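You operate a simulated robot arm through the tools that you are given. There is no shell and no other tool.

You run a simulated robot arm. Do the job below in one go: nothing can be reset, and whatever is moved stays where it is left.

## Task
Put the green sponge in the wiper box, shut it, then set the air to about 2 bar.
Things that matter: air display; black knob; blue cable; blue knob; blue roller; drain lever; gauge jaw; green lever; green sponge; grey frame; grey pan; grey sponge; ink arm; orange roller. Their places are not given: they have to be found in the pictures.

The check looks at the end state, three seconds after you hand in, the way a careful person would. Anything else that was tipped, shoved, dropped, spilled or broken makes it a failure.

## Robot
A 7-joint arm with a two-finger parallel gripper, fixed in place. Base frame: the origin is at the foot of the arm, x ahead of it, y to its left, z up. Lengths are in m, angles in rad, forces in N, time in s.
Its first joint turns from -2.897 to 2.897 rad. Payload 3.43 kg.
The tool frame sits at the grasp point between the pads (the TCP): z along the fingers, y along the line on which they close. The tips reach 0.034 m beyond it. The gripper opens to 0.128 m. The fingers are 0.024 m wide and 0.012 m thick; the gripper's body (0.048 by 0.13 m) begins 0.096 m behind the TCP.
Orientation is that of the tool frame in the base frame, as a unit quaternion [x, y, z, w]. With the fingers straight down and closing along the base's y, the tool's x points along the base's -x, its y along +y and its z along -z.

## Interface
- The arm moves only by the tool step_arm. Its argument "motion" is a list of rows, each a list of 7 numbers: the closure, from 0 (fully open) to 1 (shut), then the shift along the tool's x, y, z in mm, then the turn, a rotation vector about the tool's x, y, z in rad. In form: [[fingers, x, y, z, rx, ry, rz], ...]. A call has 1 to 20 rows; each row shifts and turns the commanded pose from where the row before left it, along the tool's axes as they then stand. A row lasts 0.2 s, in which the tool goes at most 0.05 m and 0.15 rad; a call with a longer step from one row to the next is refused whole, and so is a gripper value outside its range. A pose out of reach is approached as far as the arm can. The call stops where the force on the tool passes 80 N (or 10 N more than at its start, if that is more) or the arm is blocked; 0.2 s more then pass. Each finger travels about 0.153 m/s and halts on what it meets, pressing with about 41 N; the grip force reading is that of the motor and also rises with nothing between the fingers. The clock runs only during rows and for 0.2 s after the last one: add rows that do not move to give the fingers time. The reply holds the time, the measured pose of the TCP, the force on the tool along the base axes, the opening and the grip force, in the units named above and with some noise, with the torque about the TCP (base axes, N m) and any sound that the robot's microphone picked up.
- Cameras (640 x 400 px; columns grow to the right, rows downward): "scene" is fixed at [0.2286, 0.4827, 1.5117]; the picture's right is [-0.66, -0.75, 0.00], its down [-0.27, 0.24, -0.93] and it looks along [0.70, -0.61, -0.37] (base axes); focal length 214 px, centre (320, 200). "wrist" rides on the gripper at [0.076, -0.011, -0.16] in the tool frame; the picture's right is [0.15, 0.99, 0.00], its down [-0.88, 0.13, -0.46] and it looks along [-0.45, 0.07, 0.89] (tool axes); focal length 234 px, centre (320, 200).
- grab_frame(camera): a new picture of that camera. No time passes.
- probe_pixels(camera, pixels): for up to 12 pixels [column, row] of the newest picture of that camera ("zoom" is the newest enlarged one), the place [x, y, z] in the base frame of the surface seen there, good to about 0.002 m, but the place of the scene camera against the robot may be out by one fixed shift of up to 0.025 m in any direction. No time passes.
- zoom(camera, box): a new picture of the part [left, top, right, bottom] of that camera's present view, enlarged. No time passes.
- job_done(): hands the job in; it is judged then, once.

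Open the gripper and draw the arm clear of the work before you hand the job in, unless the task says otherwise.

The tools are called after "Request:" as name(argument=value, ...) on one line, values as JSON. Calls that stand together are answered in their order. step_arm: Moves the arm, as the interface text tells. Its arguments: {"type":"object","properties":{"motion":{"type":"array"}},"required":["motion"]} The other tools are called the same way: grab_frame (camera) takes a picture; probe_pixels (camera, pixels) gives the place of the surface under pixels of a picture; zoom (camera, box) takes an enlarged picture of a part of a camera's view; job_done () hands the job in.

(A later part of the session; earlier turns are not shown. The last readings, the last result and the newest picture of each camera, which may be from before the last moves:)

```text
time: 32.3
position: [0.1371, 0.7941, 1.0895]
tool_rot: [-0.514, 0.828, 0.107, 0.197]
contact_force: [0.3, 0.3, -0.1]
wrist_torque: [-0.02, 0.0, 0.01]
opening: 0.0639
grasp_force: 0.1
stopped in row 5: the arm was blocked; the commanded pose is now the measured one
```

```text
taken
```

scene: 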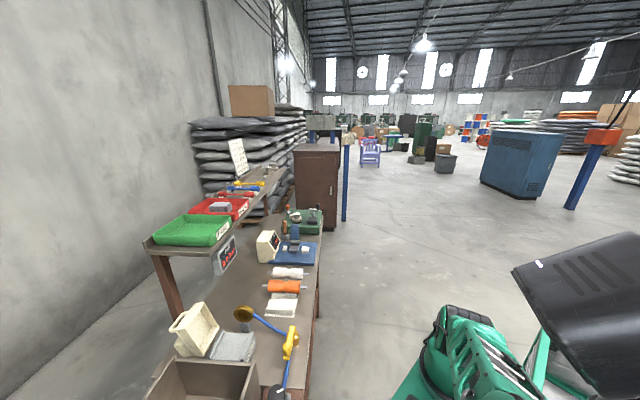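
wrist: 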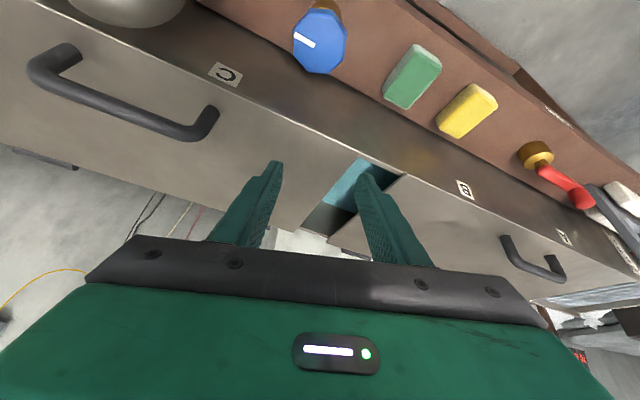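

The tool is free but the arm is still leaning on the hood (corner at (512,268)). I zoom in to see where the arm and the hood meet.

Request:
zoom(camera="scene", box=[400, 230, 640, 400])

Request:
probe_pixels(camera="scene", pixels=[[515, 272], [560, 330], [600, 385], [610, 395], [637, 398], [540, 395], [500, 370], [490, 345], [460, 310], [520, 390], [480, 395], [625, 240]])

```text
2.35 times, centred on (520, 315) of scene
```

zoom: 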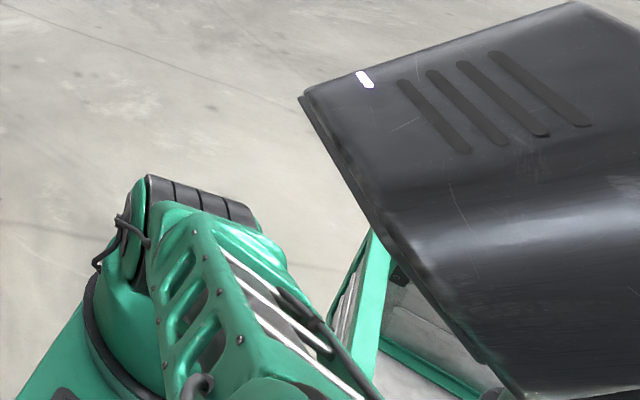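

```text
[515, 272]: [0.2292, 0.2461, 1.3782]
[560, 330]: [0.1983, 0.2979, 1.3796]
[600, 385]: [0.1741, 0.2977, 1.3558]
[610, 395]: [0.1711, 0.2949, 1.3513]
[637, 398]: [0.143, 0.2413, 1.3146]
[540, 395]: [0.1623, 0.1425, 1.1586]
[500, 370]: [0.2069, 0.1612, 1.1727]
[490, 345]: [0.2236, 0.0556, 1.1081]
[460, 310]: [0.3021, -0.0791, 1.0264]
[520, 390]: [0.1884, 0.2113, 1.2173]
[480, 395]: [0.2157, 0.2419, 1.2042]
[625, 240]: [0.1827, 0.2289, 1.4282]
```

The hood's lower side sits close to the elbow when the arm's azimuth exceeds ~100°. I continue rotating the tool about vertical so that the wrist moves to +x and the elbow leaves the hood.

Request:
step_arm(motion=[[0.5, 0, 0, 0, -0.061, 0, -0.126], [0.5, 0, 0, 0, -0.061, 0, -0.126], [0.5, 0, 0, 0, -0.061, 0, -0.126], [0.5, 0, 0, 0, -0.061, 0, -0.126], [0.5, 0, 0, 0, 0, 0, 0]])

Request:
grab_frame(camera="scene")

Request:
grab_frame(camera="wrist")

```text
time: 33.5
position: [0.1016, 0.7841, 1.0901]
tool_rot: [0.735, -0.643, -0.152, -0.155]
contact_force: [-1.2, 0.1, 0.8]
wrist_torque: [-0.03, -0.01, -0.03]
opening: 0.0638
grasp_force: 0.0
```

```text
taken
```

scene: 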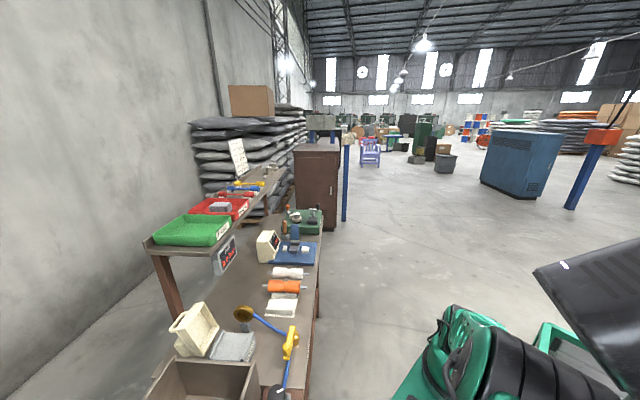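

```text
taken
```

wrist: 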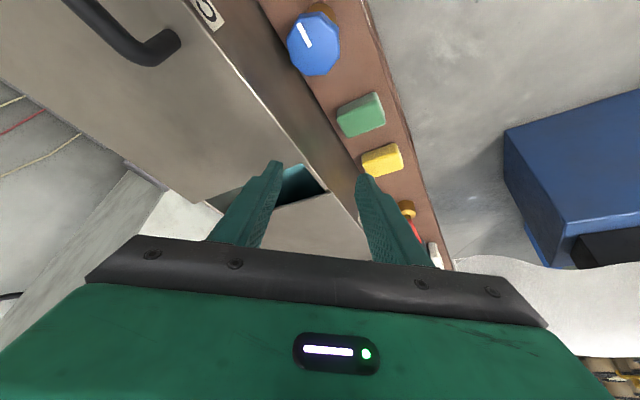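

The hood is back exactly at its original place (corner (535,268)). I continue the rotation so the tool leans along +u with the fingers closing across the rail.

Request:
step_arm(motion=[[0.5, 0, 0, 0, -0.0615, 0, -0.1325], [0.5, 0, 0, 0, -0.0615, 0, -0.1325], [0.5, 0, 0, 0, -0.0615, 0, -0.1325], [0.5, 0, 0, 0, -0.0615, 0, -0.1325], [0.5, 0, 0, 0, -0.0615, 0, -0.1325], [0.5, 0, 0, 0, 0, 0, 0]])

Request:
grab_frame(camera="scene")

Request:
grab_frame(camera="wrist")

```text
time: 34.9
position: [0.1041, 0.7844, 1.0893]
tool_rot: [0.917, -0.342, -0.187, -0.084]
contact_force: [0.5, 0.1, -0.4]
wrist_torque: [-0.01, 0.04, 0.0]
opening: 0.0639
grasp_force: 0.2
```

```text
taken
```

scene: 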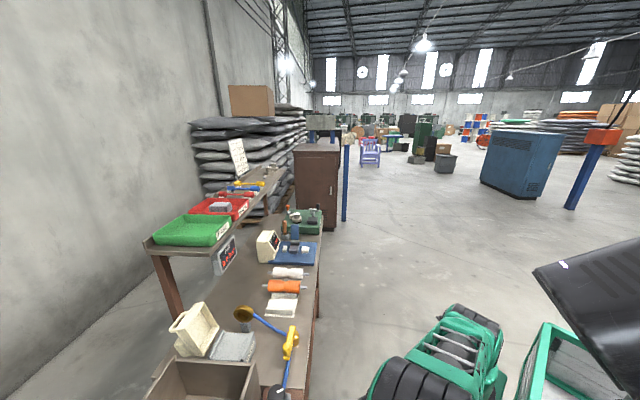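

```text
taken
```

wrist: 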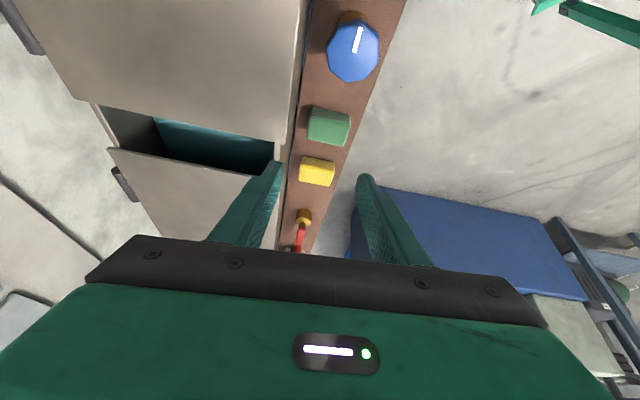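

The pose is good: fingers now straddle across the rail and the hood is untouched. I zoom on the sponge to re-measure it and the gap to the chest.

Request:
zoom(camera="wrist", box=[260, 80, 400, 200])

Request:
probe_pixels(camera="zoom", pixels=[[225, 130], [410, 150], [390, 290], [212, 265], [310, 190], [150, 250], [180, 250], [130, 300], [450, 240], [180, 360], [360, 390], [240, 110]])

```text
3.33 times, centred on (330, 140) of wrist
```

zoom: 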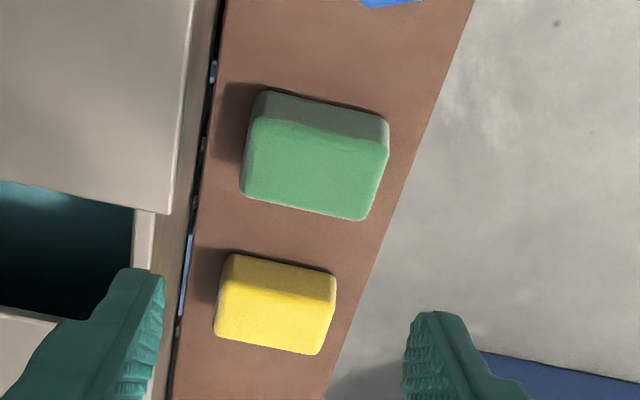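

```text
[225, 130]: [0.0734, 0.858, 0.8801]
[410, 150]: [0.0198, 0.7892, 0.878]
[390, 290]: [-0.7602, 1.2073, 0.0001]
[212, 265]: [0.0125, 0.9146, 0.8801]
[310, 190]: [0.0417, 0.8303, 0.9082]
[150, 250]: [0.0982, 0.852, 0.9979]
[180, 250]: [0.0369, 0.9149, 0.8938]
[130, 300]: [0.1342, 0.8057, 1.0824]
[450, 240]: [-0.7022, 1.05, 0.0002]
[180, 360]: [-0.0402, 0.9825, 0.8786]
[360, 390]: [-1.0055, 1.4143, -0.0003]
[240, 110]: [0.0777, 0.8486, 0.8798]
```

I probe the exact sponge edges, rail edge and chest wall in this zoom.

Request:
probe_pixels(camera="zoom", pixels=[[252, 130], [384, 156], [363, 214], [246, 188], [248, 160], [374, 186], [206, 170], [196, 170], [184, 170], [172, 170], [222, 180], [310, 130]])

Request:
probe_pixels(camera="zoom", pixels=[[178, 220], [165, 205], [150, 190], [195, 120], [188, 60], [400, 200], [395, 180], [235, 262], [218, 300], [330, 280], [440, 330], [160, 300]])

```text
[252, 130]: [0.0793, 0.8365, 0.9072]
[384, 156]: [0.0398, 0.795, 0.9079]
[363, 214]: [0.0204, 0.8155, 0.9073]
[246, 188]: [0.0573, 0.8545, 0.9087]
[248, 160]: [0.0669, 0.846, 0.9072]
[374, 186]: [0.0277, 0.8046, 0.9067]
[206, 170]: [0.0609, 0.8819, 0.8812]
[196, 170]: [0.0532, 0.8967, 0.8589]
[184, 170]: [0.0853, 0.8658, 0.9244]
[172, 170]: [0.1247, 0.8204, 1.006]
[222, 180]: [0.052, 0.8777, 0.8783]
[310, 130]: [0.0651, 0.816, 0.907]
```

```text
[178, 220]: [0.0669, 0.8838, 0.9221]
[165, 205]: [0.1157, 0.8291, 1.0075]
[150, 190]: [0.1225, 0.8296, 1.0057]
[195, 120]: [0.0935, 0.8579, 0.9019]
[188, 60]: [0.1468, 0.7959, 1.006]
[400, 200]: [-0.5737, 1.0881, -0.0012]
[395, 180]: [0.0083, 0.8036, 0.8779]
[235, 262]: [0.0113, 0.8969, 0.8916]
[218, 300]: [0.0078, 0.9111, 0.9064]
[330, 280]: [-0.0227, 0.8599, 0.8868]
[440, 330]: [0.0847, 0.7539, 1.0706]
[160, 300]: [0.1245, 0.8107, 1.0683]
```

Sponge centre (0.049, 0.825), ends at v=0.603–0.662; chest wall at v≈0.686, lid edge ≈0.680. I check the real finger thickness by probing the left finger's outline.

Request:
probe_pixels(camera="zoom", pixels=[[127, 273], [160, 280], [122, 290], [92, 345], [70, 365], [40, 390], [150, 350], [130, 390], [410, 320], [460, 320], [420, 380], [500, 385]])

Request:
zoom(camera="wrist", box=[190, 150, 450, 280])

```text
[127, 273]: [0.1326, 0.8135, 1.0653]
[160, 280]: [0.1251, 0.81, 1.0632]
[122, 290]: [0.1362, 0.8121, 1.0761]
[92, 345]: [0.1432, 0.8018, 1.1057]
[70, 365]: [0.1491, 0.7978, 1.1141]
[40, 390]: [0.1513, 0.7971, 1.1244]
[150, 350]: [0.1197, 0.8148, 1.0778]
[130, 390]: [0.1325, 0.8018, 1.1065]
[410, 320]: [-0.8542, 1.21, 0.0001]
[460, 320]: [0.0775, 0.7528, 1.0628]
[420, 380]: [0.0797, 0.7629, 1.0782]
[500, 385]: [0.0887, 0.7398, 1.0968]
```

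```text
2.46 times, centred on (320, 215) of wrist
```

zoom: 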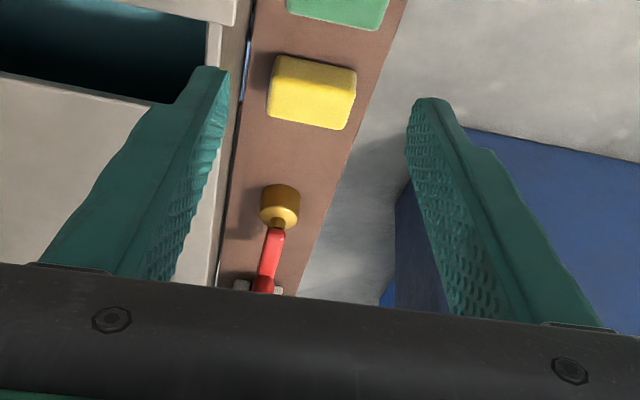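

The fingers are ~10 mm thick, so the back finger fits in the ~24 mm gap if the tool leans slightly. I shift over the rail front at z≈1.06, open fully and add the small lean and yaw correction.

Request:
step_arm(motion=[[0.25, -22.5, 24.7, 25, 0, 0, 0], [0, -22.5, 24.7, 25, 0, 0, 0], [0, 0, 0, 0, 0.116, 0.001, 0.0366], [0, 0, 0, 0, 0, 0, 0]])

Request:
grab_frame(camera="scene")

Request:
grab_frame(camera="wrist")

```text
time: 35.9
position: [0.0264, 0.7873, 1.0581]
tool_rot: [0.904, -0.369, -0.168, -0.133]
contact_force: [-0.1, 0.2, 0.0]
wrist_torque: [-0.01, -0.02, -0.03]
opening: 0.128
grasp_force: 0.1
```

```text
taken
```

scene: 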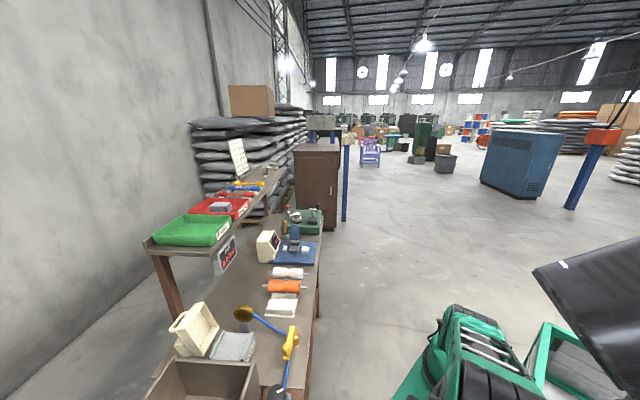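

```text
taken
```

wrist: 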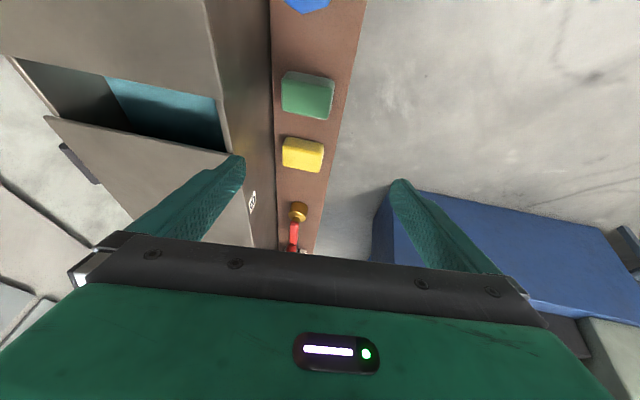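

Hood untouched. I apply a small yaw correction and descend vertically about 65 mm, the back finger passing in front of the lid edge by ~9 mm.

Request:
step_arm(motion=[[0, 0, 0, 0, -0.016, -0.0047, -0.036], [0, 13.1, 3.8, 29.6, 0, 0, 0], [0, 13.1, 3.8, 29.6, 0, 0, 0], [0, 0, 0, 0, 0, 0, 0]])

Request:
grab_frame(camera="wrist")

Request:
grab_frame(camera="scene")

```text
time: 36.9
position: [0.0261, 0.7881, 0.9959]
tool_rot: [0.911, -0.351, -0.171, -0.129]
contact_force: [0.4, 0.4, 0.7]
wrist_torque: [-0.02, -0.02, 0.0]
opening: 0.1277
grasp_force: 0.1
```

```text
taken
```

wrist: 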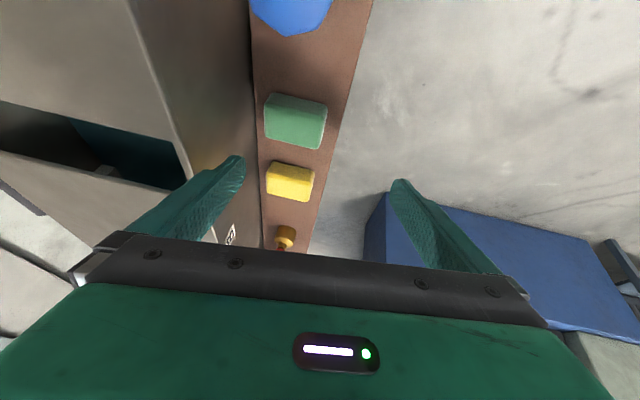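

```text
taken
```

scene: 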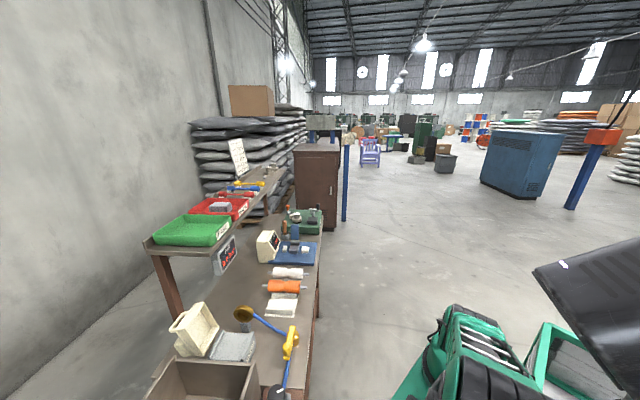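

At z≈0.996 with no contact. I zoom to check the back fingertip against the sponge end and the chest wall.

Request:
zoom(camera="wrist", box=[210, 70, 350, 200])

Request:
probe_pixels(camera="zoom", pixels=[[180, 130], [175, 215], [375, 165], [350, 235], [275, 180], [120, 290], [95, 280], [85, 200], [140, 200], [150, 260], [200, 130], [110, 300]])

```text
3.08 times, centred on (280, 135) of wrist
```

zoom: 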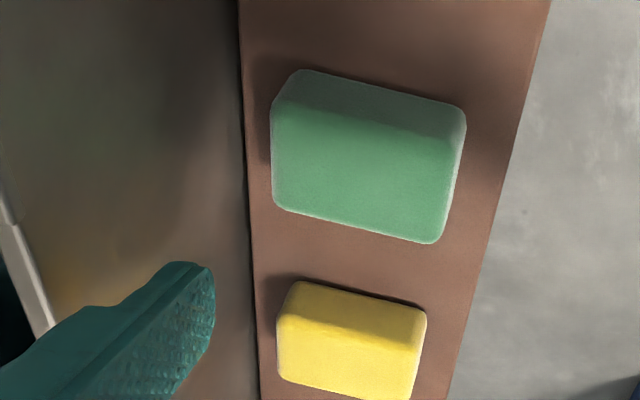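

```text
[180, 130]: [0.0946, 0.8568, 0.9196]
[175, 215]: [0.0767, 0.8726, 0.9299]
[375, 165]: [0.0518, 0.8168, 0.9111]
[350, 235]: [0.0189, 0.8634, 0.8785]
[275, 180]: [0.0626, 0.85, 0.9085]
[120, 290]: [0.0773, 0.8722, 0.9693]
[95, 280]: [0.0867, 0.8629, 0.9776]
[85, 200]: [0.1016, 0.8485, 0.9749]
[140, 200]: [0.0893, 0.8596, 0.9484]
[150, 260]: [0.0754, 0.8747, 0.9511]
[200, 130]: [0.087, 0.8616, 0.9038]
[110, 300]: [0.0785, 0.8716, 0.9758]
```

The predicted tip inner face is at v≈0.656, the sponge end ≈0.661, wall ≈0.685. I lower 33 mm, then shift 11 mm toward the chest so that the back finger sits in the middle of the gap, and verify.

Request:
step_arm(motion=[[0, 13.3, 3.8, 29.9, 0, 0, 0], [0, 0.5, -10.8, 1.1, 0, 0, 0], [0, 0, 0, 0, 0, 0, 0]])

Request:
grab_frame(camera="wrist")

Request:
zoom(camera="wrist", box=[200, 80, 440, 240])

```text
time: 37.7
position: [0.0321, 0.796, 0.9605]
tool_rot: [0.912, -0.351, -0.17, -0.129]
contact_force: [-0.4, 0.1, 0.0]
wrist_torque: [0.03, -0.02, 0.03]
opening: 0.1281
grasp_force: 0.0
```

```text
taken
```

wrist: 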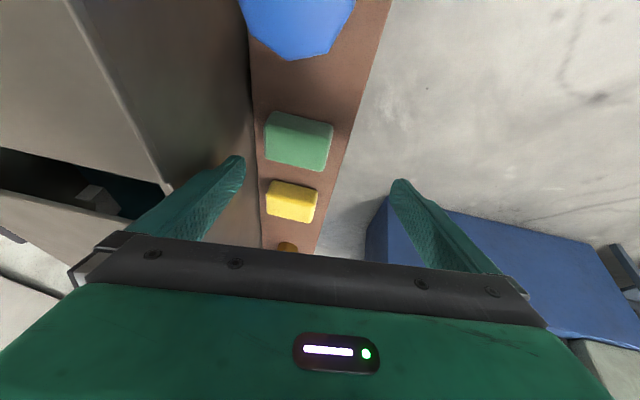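

```text
2.50 times, centred on (320, 160) of wrist
```

zoom: 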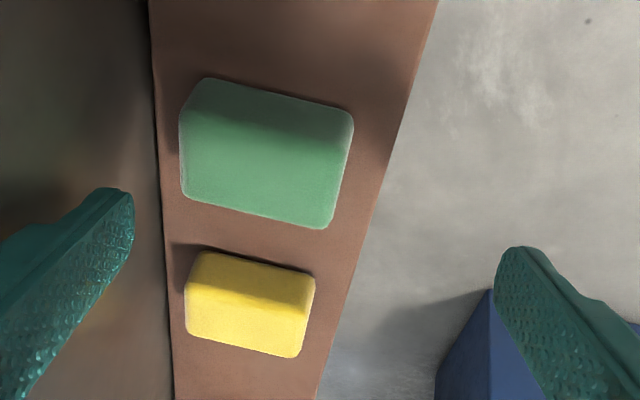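

Position is as planned (tip inner face v≈0.666). I probe the fingertip, sponge end and wall to confirm before the final descent.

Request:
probe_pixels(camera="zoom", pixels=[[128, 200], [120, 192], [105, 195], [128, 230], [183, 160], [188, 190], [140, 190], [145, 150], [170, 190], [500, 260], [345, 140], [322, 222]])

```text
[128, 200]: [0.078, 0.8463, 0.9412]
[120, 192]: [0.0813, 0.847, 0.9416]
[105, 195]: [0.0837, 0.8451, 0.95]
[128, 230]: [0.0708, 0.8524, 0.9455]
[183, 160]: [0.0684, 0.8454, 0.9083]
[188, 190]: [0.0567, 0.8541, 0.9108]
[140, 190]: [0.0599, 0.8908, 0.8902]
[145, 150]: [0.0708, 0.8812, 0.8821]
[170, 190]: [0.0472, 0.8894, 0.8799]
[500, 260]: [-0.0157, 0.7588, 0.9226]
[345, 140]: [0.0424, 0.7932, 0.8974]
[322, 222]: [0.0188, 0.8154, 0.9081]
```

Confirmed: fingertip inner face at v≈0.667, sponge end ≈0.660, wall ≈0.687. I descend the last 41 mm.

Request:
step_arm(motion=[[0, 8.4, 2.4, 18.8, 0, 0, 0], [0, 8.3, 2.4, 18.8, 0, 0, 0], [0, 0, 0, 0, 0, 0, 0]])

Request:
grab_frame(camera="wrist")

Request:
zoom(camera="wrist", box=[200, 100, 440, 260])

Request:
grab_frame(camera="scene")

```text
time: 38.5
position: [0.0326, 0.7973, 0.9198]
tool_rot: [0.912, -0.351, -0.171, -0.128]
contact_force: [0.2, 0.1, 0.8]
wrist_torque: [-0.07, 0.03, -0.01]
opening: 0.1282
grasp_force: 0.0
```

```text
taken
```

wrist: 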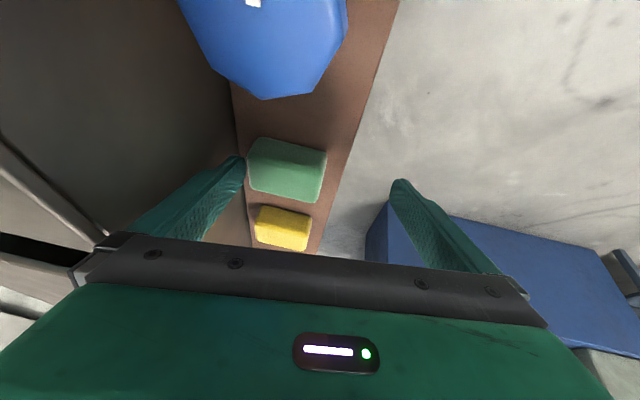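

```text
2.50 times, centred on (320, 180) of wrist
```

zoom: 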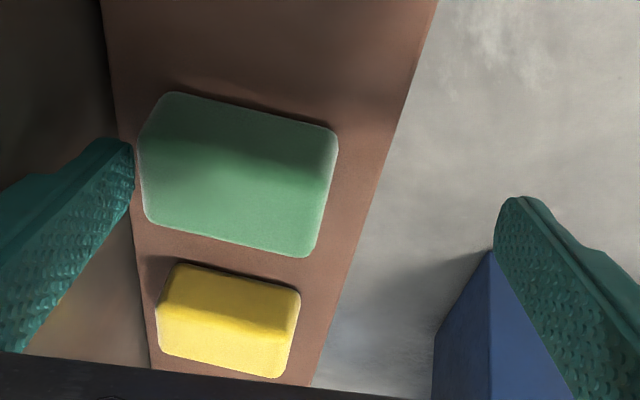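

```text
taken
```

scene: 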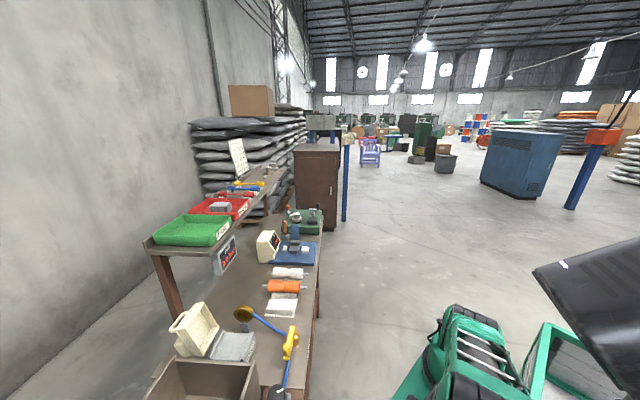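

The back finger is right next to the sponge's end. I now close slowly, letting it draw the sponge a little forward until both pads grip.

Request:
step_arm(motion=[[0.12, 0, 0, 0, 0, 0, 0], [0.24, 0, 0, 0, 0, 0, 0], [0.36, 0, 0, 0, 0, 0, 0], [0.46, 0, 0, 0, 0, 0, 0], [0.54, 0, 0, 0, 0, 0, 0], [0.6, 0, 0, 0, 0, 0, 0], [0.7, 0, 0, 0, 0, 0, 0], [0.7, 0, 0, 0, 0, 0, 0]])

Request:
grab_frame(camera="wrist")

Request:
zoom(camera="wrist", box=[200, 100, 440, 260])

```text
time: 40.3
position: [0.0329, 0.7964, 0.9197]
tool_rot: [0.911, -0.352, -0.17, -0.129]
contact_force: [-0.3, -0.9, 1.3]
wrist_torque: [-0.02, 0.05, 0.01]
opening: 0.0615
grasp_force: 41.1
```

```text
taken
```

wrist: 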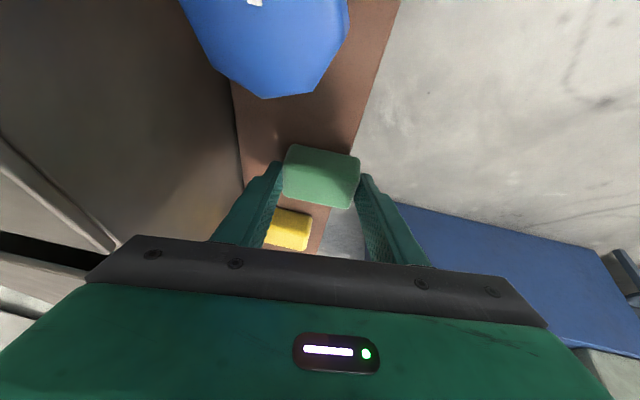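

```text
2.50 times, centred on (320, 180) of wrist
```

zoom: 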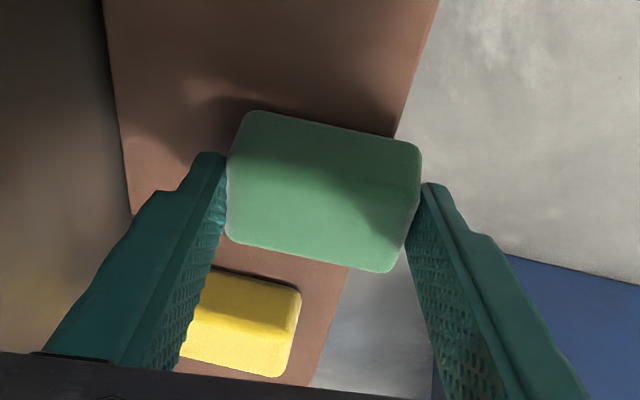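

Gripped: opening 61 mm at 41 N with the sponge between the pads. I lift it straight up and slightly inward to z≈1.11.

Request:
step_arm(motion=[[0.7, -8, -2.3, -18, 0, 0, 0], [0.7, -12.3, -2.3, -32, 0, 0, 0], [0.7, -12.3, -2.3, -36, 0, 0, 0], [0.7, -12.3, -2.3, -36, 0, 0, 0], [0.7, -12.3, -2.3, -40, 0, 0, 0], [0.7, -4, -1, -18, 0, 0, 0], [0.7, 0, 0, 0, 0, 0, 0]])

Request:
grab_frame(camera="wrist")

Request:
grab_frame(camera="scene")

```text
time: 41.9
position: [0.0413, 0.7784, 1.1108]
tool_rot: [0.911, -0.351, -0.17, -0.13]
contact_force: [0.0, -0.2, 0.3]
wrist_torque: [-0.01, 0.02, -0.01]
opening: 0.0621
grasp_force: 41.2
```

```text
taken
```

wrist: 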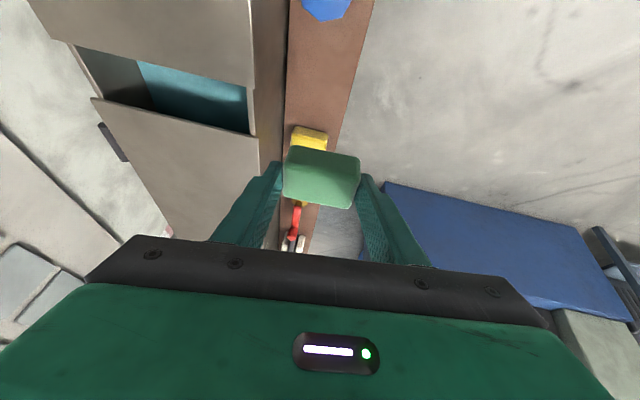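

```text
taken
```

scene: 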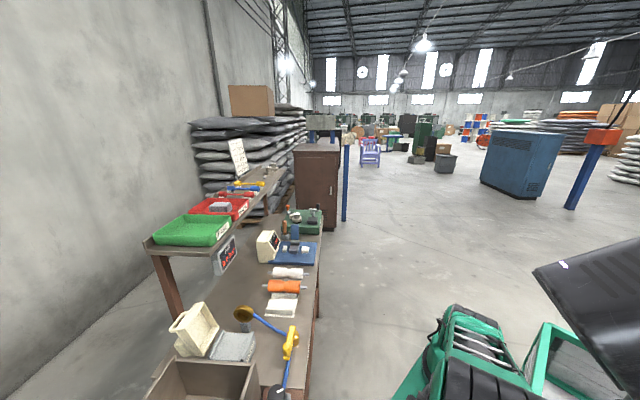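

The sponge is held, and the yellow sponge, knob and hood are undisturbed. I swing back rigidly (12 rows) at z≈1.11 toward azimuth 70°, clearing the chest handle.

Request:
step_arm(motion=[[0.7, 22.7, -34.6, -5.7, 0.0201, 0.0058, 0.0453], [0.7, 22.7, -34.6, -5.7, 0.0201, 0.0058, 0.0453], [0.7, 22.7, -34.6, -5.7, 0.0201, 0.0058, 0.0453], [0.7, 22.7, -34.6, -5.7, 0.0201, 0.0058, 0.0453], [0.7, 22.7, -34.6, -5.7, 0.0201, 0.0058, 0.0453], [0.7, 22.7, -34.6, -5.7, 0.0201, 0.0058, 0.0453], [0.7, 0, 0, 0, 0, 0, 0]])

Request:
grab_frame(camera="wrist")

Request:
grab_frame(camera="scene")

```text
time: 43.5
position: [0.2903, 0.8028, 1.1111]
tool_rot: [0.849, -0.483, -0.149, -0.154]
contact_force: [0.1, 0.1, -0.5]
wrist_torque: [-0.02, 0.02, 0.01]
opening: 0.0616
grasp_force: 41.4
```

```text
taken
```

wrist: 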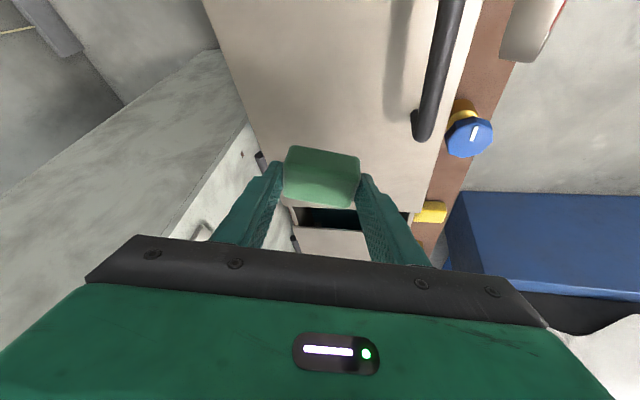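

```text
taken
```

scene: 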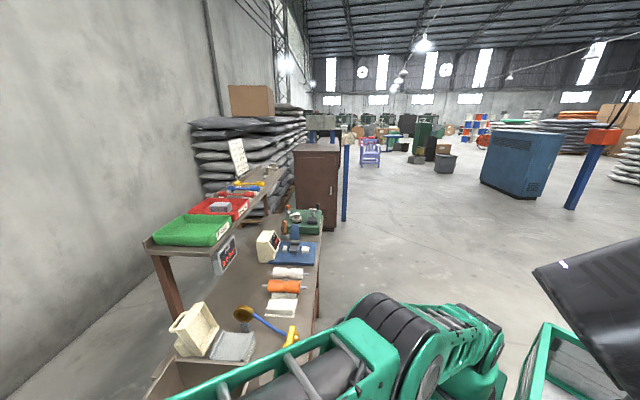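

Still firmly held and clear. I continue the swing to about azimuth 70°.

Request:
step_arm(motion=[[0.7, 22.7, -34.6, -5.7, 0.0201, 0.0058, 0.0453], [0.7, 22.7, -34.6, -5.7, 0.0201, 0.0058, 0.0453], [0.7, 22.7, -34.6, -5.7, 0.0201, 0.0058, 0.0453], [0.7, 22.7, -34.6, -5.7, 0.0201, 0.0058, 0.0453], [0.7, 22.7, -34.6, -5.7, 0.0201, 0.0058, 0.0453], [0.7, 22.7, -34.6, -5.7, 0.0201, 0.0058, 0.0453], [0.7, 0, 0, 0, 0, 0, 0]])

Request:
grab_frame(camera="wrist")

Request:
grab_frame(camera="scene")

```text
time: 45.1
position: [0.537, 0.7597, 1.1111]
tool_rot: [0.767, -0.605, -0.125, -0.173]
contact_force: [0.0, -0.5, -0.2]
wrist_torque: [-0.01, -0.02, 0.02]
opening: 0.0615
grasp_force: 41.6
```

```text
taken
```

wrist: 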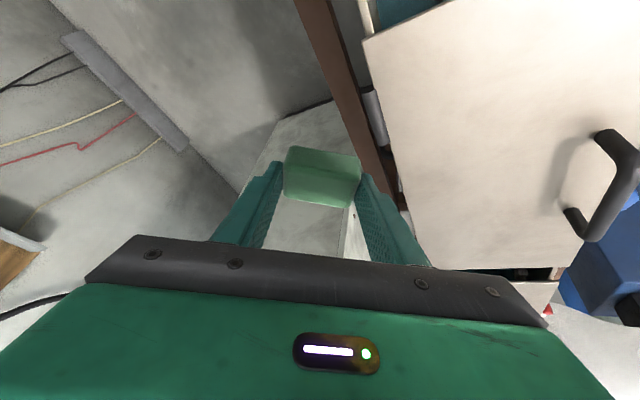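

```text
taken
```

scene: 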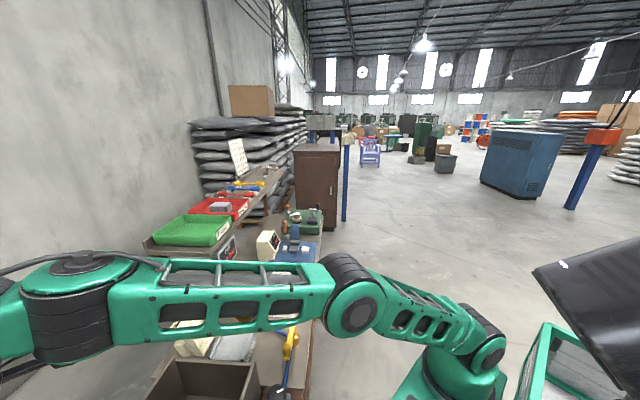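

Arm and sponge are free behind the chest. I now rotate the tool clockwise about the vertical (toward the placing orientation), checking for joint limits.

Request:
step_arm(motion=[[0.7, 0, 0, 0, 0.0582, 0.0166, 0.1317], [0.7, 0, 0, 0, 0.0582, 0.0166, 0.1317], [0.7, 0, 0, 0, 0.0582, 0.0166, 0.1317], [0.7, 0, 0, 0, 0.0582, 0.0166, 0.1317], [0.7, 0, 0, 0, 0.0582, 0.0166, 0.1317], [0.7, 0, 0, 0, 0.0582, 0.0166, 0.1317], [0.7, 0, 0, 0, 0, 0, 0]])

Request:
grab_frame(camera="wrist")

Request:
grab_frame(camera="scene")

```text
time: 46.7
position: [0.5325, 0.7562, 1.1138]
tool_rot: [-0.441, 0.872, 0.04, 0.21]
contact_force: [-0.9, -1.1, -0.9]
wrist_torque: [0.04, -0.07, 0.02]
opening: 0.0609
grasp_force: 41.3
```

```text
taken
```

wrist: 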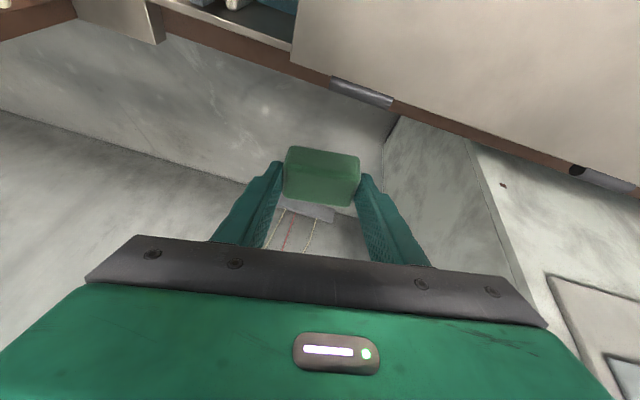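

```text
taken
```

scene: 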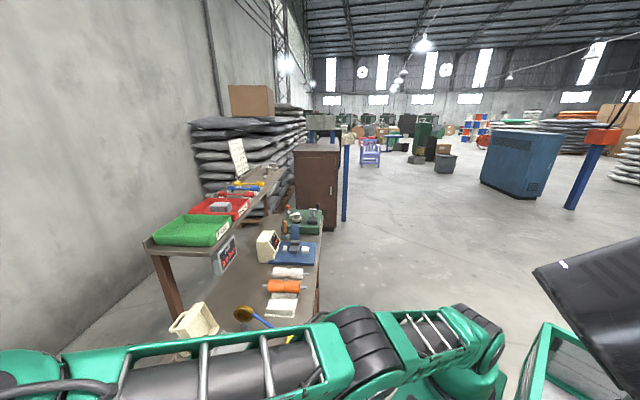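

No limits hit. I now move toward the wiper box region, to (0.64, 0.52, 1.13), staying above everything.

Request:
step_arm(motion=[[0.7, 19.2, -38.3, -6.5, 0, 0, 0], [0.7, 19.2, -38.3, -6.5, 0, 0, 0], [0.7, 19.2, -38.3, -6.5, 0, 0, 0], [0.7, 19.2, -38.3, -6.5, 0, 0, 0], [0.7, 19.2, -38.3, -6.5, 0, 0, 0], [0.7, 19.2, -38.3, -6.5, 0, 0, 0], [0.7, 0, 0, 0, 0, 0, 0]])

Request:
grab_frame(camera="wrist")

Request:
grab_frame(camera="scene")

```text
time: 48.3
position: [0.6404, 0.5164, 1.1223]
tool_rot: [-0.441, 0.871, 0.042, 0.21]
contact_force: [0.5, -0.3, 0.1]
wrist_torque: [0.0, 0.02, 0.01]
opening: 0.0608
grasp_force: 40.4
```

```text
taken
```

wrist: 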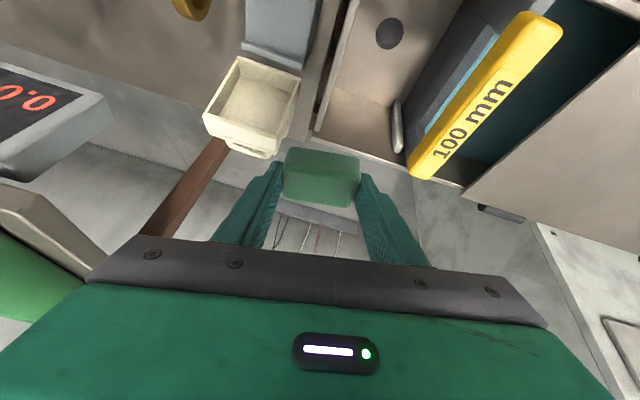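

```text
taken
```

scene: 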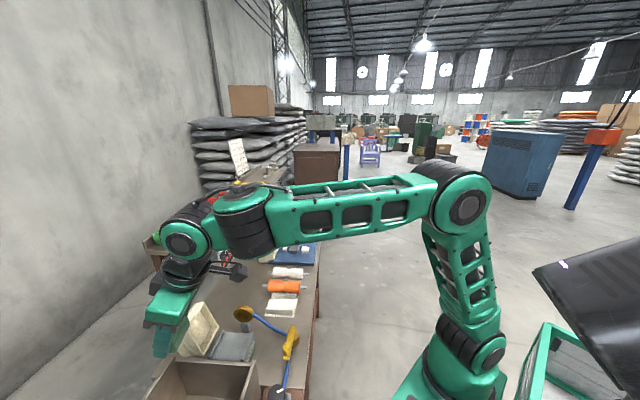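

Near the box now, sponge held. I rotate the remaining ~96° clockwise about vertical in place, watching for limits.

Request:
step_arm(motion=[[0.7, 0, 0, 0, 0.056, 0.016, 0.1269], [0.7, 0, 0, 0, 0.056, 0.016, 0.1269], [0.7, 0, 0, 0, 0.056, 0.016, 0.1269], [0.7, 0, 0, 0, 0.056, 0.016, 0.1269], [0.7, 0, 0, 0, 0.056, 0.016, 0.1269], [0.7, 0, 0, 0, 0.056, 0.016, 0.1269], [0.7, 0, 0, 0, 0, 0, 0]])

Request:
grab_frame(camera="wrist")

Request:
grab_frame(camera="scene")

```text
time: 49.9
position: [0.6401, 0.5184, 1.1261]
tool_rot: [-0.047, 0.976, -0.048, 0.208]
contact_force: [0.2, 0.7, -0.2]
wrist_torque: [-0.01, 0.03, 0.03]
opening: 0.0608
grasp_force: 40.2
```

```text
taken
```

wrist: 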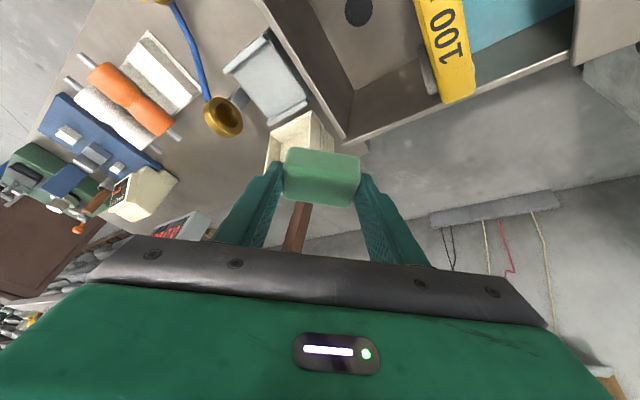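

```text
taken
```

scene: 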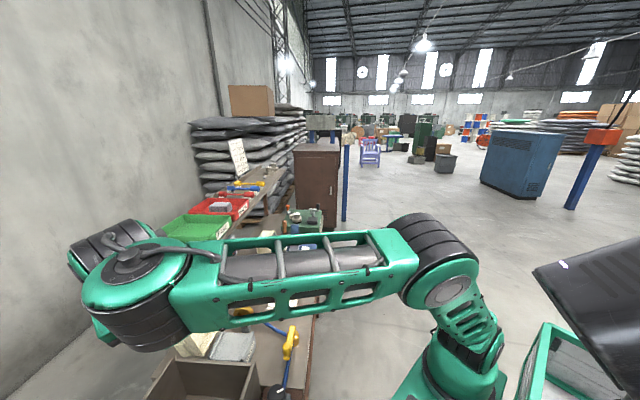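

No problem so far. I continue the rotation with the last six rows.

Request:
step_arm(motion=[[0.7, 0, 0, 0, 0.056, 0.016, 0.1269], [0.7, 0, 0, 0, 0.056, 0.016, 0.1269], [0.7, 0, 0, 0, 0.056, 0.016, 0.1269], [0.7, 0, 0, 0, 0.056, 0.016, 0.1269], [0.7, 0, 0, 0, 0.056, 0.016, 0.1269], [0.7, 0, 0, 0, 0.056, 0.016, 0.1269], [0.7, 0, 0, 0, 0, 0, 0]])

Request:
grab_frame(camera="wrist")

Request:
grab_frame(camera="scene")

```text
time: 51.5
position: [0.6396, 0.5191, 1.1271]
tool_rot: [0.354, 0.911, -0.129, 0.17]
contact_force: [0.2, -1.2, -0.4]
wrist_torque: [-0.05, 0.02, 0.02]
opening: 0.0608
grasp_force: 41.0
```

```text
taken
```

wrist: 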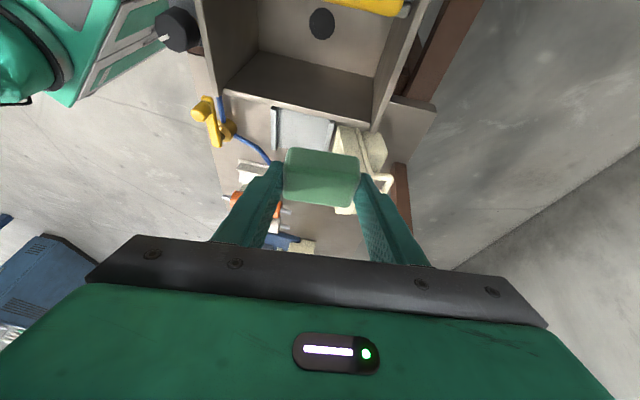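

```text
taken
```

scene: 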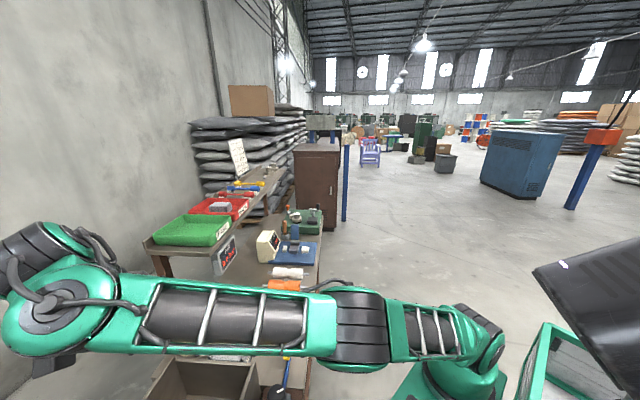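

The orientation is right: fingers close along the box's depth axis with the sponge's long side matching. I zoom in to measure the pad, rails, lid and nearby tank wall.

Request:
zoom(camera="wrist", box=[220, 70, 420, 200])

Request:
probe_pixels(camera="zoom", pixels=[[170, 115], [372, 130], [175, 240], [355, 165], [270, 170], [195, 130], [340, 150], [100, 60], [230, 125], [400, 200], [440, 320], [560, 360]])

```text
3.08 times, centred on (320, 135) of wrist
```

zoom: 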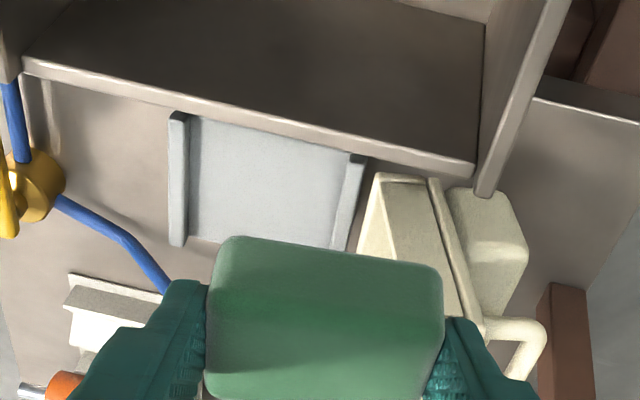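

```text
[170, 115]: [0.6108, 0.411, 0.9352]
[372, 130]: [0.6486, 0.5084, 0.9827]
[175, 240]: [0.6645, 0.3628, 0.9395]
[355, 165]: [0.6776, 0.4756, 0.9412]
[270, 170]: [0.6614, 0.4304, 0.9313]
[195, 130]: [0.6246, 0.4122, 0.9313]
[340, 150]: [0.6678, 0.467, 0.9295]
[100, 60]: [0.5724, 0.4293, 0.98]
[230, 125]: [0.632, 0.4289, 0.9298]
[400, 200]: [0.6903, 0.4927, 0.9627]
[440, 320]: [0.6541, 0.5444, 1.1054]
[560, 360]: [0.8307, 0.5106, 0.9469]
```

Measured: pad centre ≈(0.670, 0.417), pad z 0.931, rails 0.941, tank wall ~4 cm away. I move over the box and lower to z≈1.02, then check alignment.

Request:
step_arm(motion=[[0.7, -25.1, -16.6, 13.1, 0, 0, 0], [0.7, -25.1, -16.6, 13.1, 0, 0, 0], [0.7, -25.1, -16.6, 13.1, 0, 0, 0], [0.7, 14.3, 4.1, 32.5, 0, 0, 0], [0.7, 14.3, 4.1, 32.5, 0, 0, 0], [0.7, 14.3, 4.1, 32.5, 0, 0, 0], [0.7, 0, 0, 0, 0, 0, 0]])

Request:
grab_frame(camera="wrist")

Request:
grab_frame(camera="scene")

Request:
zoom(camera="wrist", box=[220, 110, 420, 240])

```text
time: 53.1
position: [0.6667, 0.4237, 1.0203]
tool_rot: [0.353, 0.911, -0.128, 0.171]
contact_force: [-0.1, 0.3, 0.0]
wrist_torque: [0.06, 0.0, -0.02]
opening: 0.0604
grasp_force: 41.2
```

```text
taken
```

wrist: 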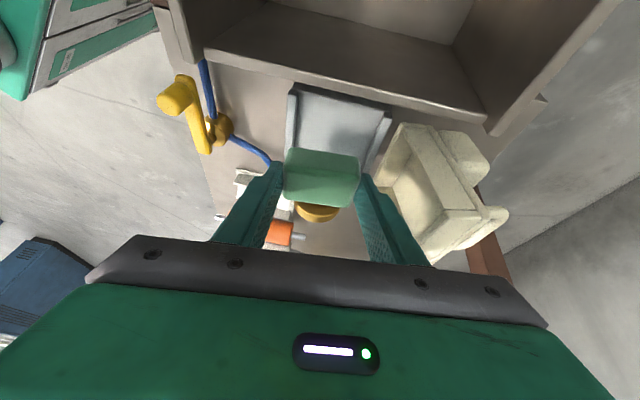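

```text
taken
```

scene: 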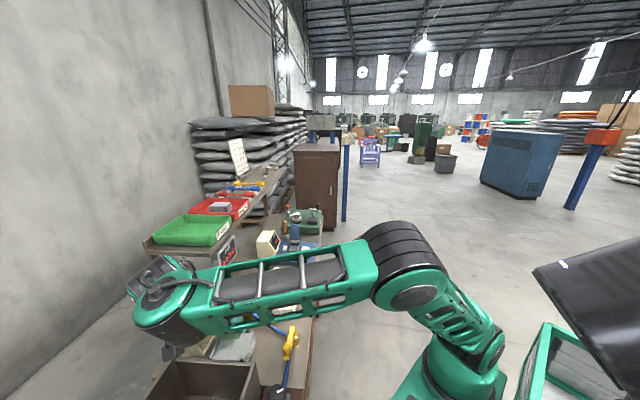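

```text
3.08 times, centred on (320, 175) of wrist
```

zoom: 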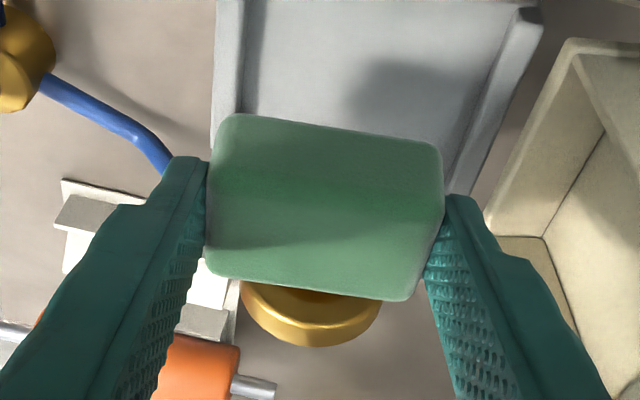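

Over the box at z≈1.02. I probe the sponge's corners and the rails to verify the centring.

Request:
probe_pixels(camera="zoom", pixels=[[228, 122], [434, 150], [402, 292], [215, 265], [325, 190], [228, 60], [250, 60], [520, 60], [495, 60], [380, 60], [455, 180], [540, 230]])

```text
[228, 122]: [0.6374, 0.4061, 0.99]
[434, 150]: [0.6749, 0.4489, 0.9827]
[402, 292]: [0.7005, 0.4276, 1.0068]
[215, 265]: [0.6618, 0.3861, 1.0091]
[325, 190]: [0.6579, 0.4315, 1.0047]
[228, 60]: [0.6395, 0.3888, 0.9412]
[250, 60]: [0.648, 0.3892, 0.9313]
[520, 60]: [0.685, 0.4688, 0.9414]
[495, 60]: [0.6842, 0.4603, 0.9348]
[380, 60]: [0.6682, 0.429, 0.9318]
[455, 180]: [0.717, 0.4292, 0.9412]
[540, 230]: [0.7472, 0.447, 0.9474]
```

The sponge centre is at (0.669, 0.417), within about 1 mm of the pad centre. I lower to just above the rails (TCP z≈0.983).

Request:
step_arm(motion=[[0.7, 7.5, 2.1, 17, 0, 0, 0], [0.7, 7.5, 2.1, 17, 0, 0, 0], [0.7, 0, 0, 0, 0, 0, 0]])

Request:
grab_frame(camera="wrist")

Request:
zoom(camera="wrist", box=[220, 110, 420, 240])

Request:
grab_frame(camera="scene")

Request:
zoom(camera="scene", box=[130, 280, 270, 390])

```text
time: 53.9
position: [0.6674, 0.4219, 0.98]
tool_rot: [0.353, 0.911, -0.128, 0.17]
contact_force: [0.4, 0.1, -0.1]
wrist_torque: [-0.01, 0.01, -0.01]
opening: 0.0607
grasp_force: 41.1
```

```text
taken
```

wrist: 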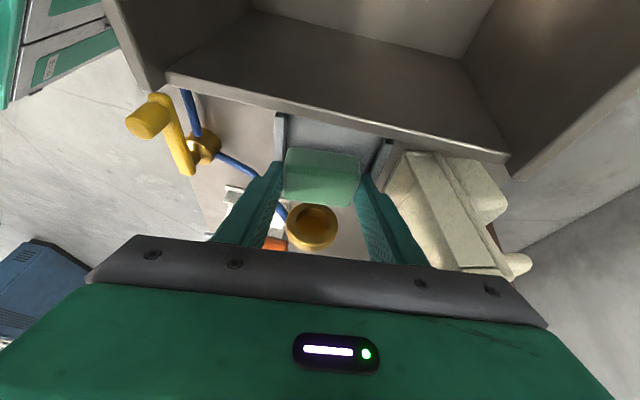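

```text
3.08 times, centred on (320, 175) of wrist
```

zoom: 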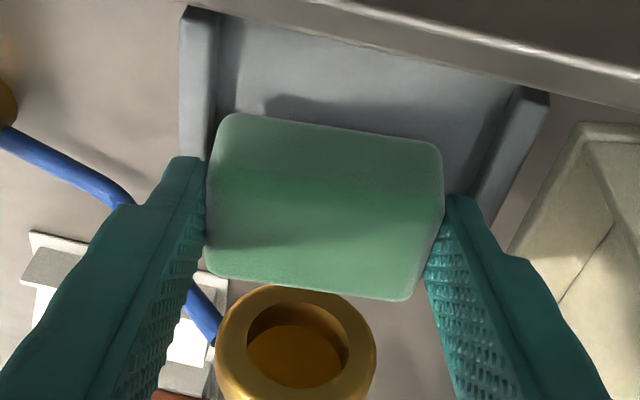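

```text
taken
```

scene: 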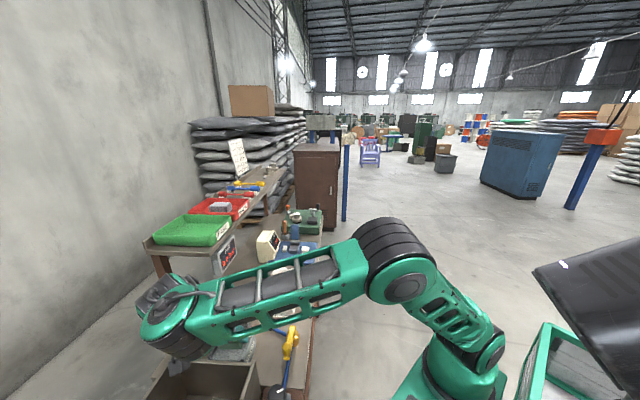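

```text
3.64 times, centred on (200, 335) of scene
```

zoom: 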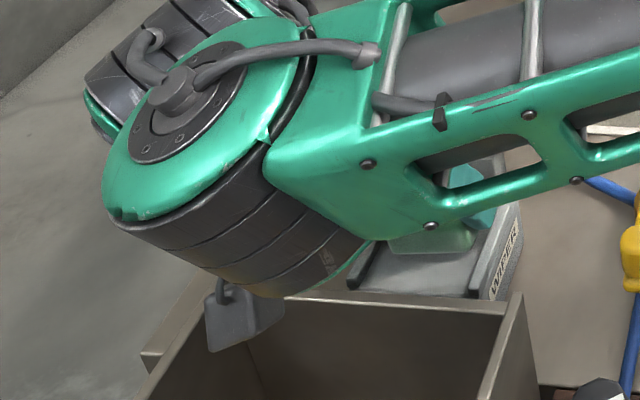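

Sponge bottom is ~8 mm above the pad and centred; the lower fingertip is level with the back rail. I raise 3 mm, and then open a little so the sponge drops onto the pad.

Request:
step_arm(motion=[[0.7, -1.2, -0.3, -2.7, 0, 0, 0], [0.5, 0, 0, 0, 0, 0, 0], [0.46, 0, 0, 0, 0, 0, 0], [0.43, 0, 0, 0, 0, 0, 0], [0.43, 0, 0, 0, 0, 0, 0]])

Request:
grab_frame(camera="wrist")

Request:
zoom(camera="wrist", box=[220, 110, 420, 240])

```text
time: 55.1
position: [0.6659, 0.4233, 0.9845]
tool_rot: [0.353, 0.911, -0.128, 0.17]
contact_force: [0.4, -0.1, -0.2]
wrist_torque: [0.03, -0.01, 0.0]
opening: 0.0726
grasp_force: 0.0
```

```text
taken
```

wrist: 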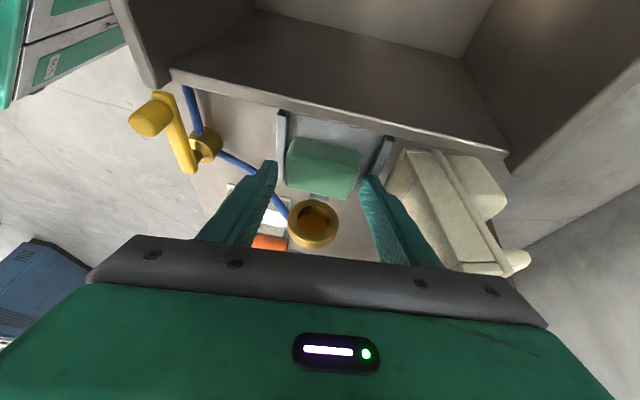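

```text
3.08 times, centred on (320, 175) of wrist
```

zoom: 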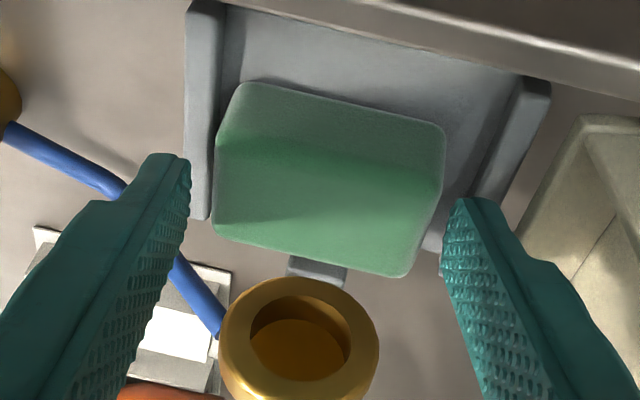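

The sponge is released and lies between the rails. I probe its corners to check that it sits fully on the pad.

Request:
probe_pixels(camera="zoom", pixels=[[245, 88], [438, 132], [402, 270], [222, 225], [325, 185], [220, 150], [432, 190], [205, 200], [440, 235], [430, 245], [200, 100], [530, 100]])

```text
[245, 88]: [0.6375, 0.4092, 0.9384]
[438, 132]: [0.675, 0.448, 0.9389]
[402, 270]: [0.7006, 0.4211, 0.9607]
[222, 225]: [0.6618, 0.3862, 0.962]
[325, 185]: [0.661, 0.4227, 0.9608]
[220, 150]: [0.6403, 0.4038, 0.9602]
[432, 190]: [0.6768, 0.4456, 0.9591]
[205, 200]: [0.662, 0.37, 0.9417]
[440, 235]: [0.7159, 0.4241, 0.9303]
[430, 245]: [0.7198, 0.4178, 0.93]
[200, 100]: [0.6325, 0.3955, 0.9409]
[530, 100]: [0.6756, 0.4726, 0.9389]
```

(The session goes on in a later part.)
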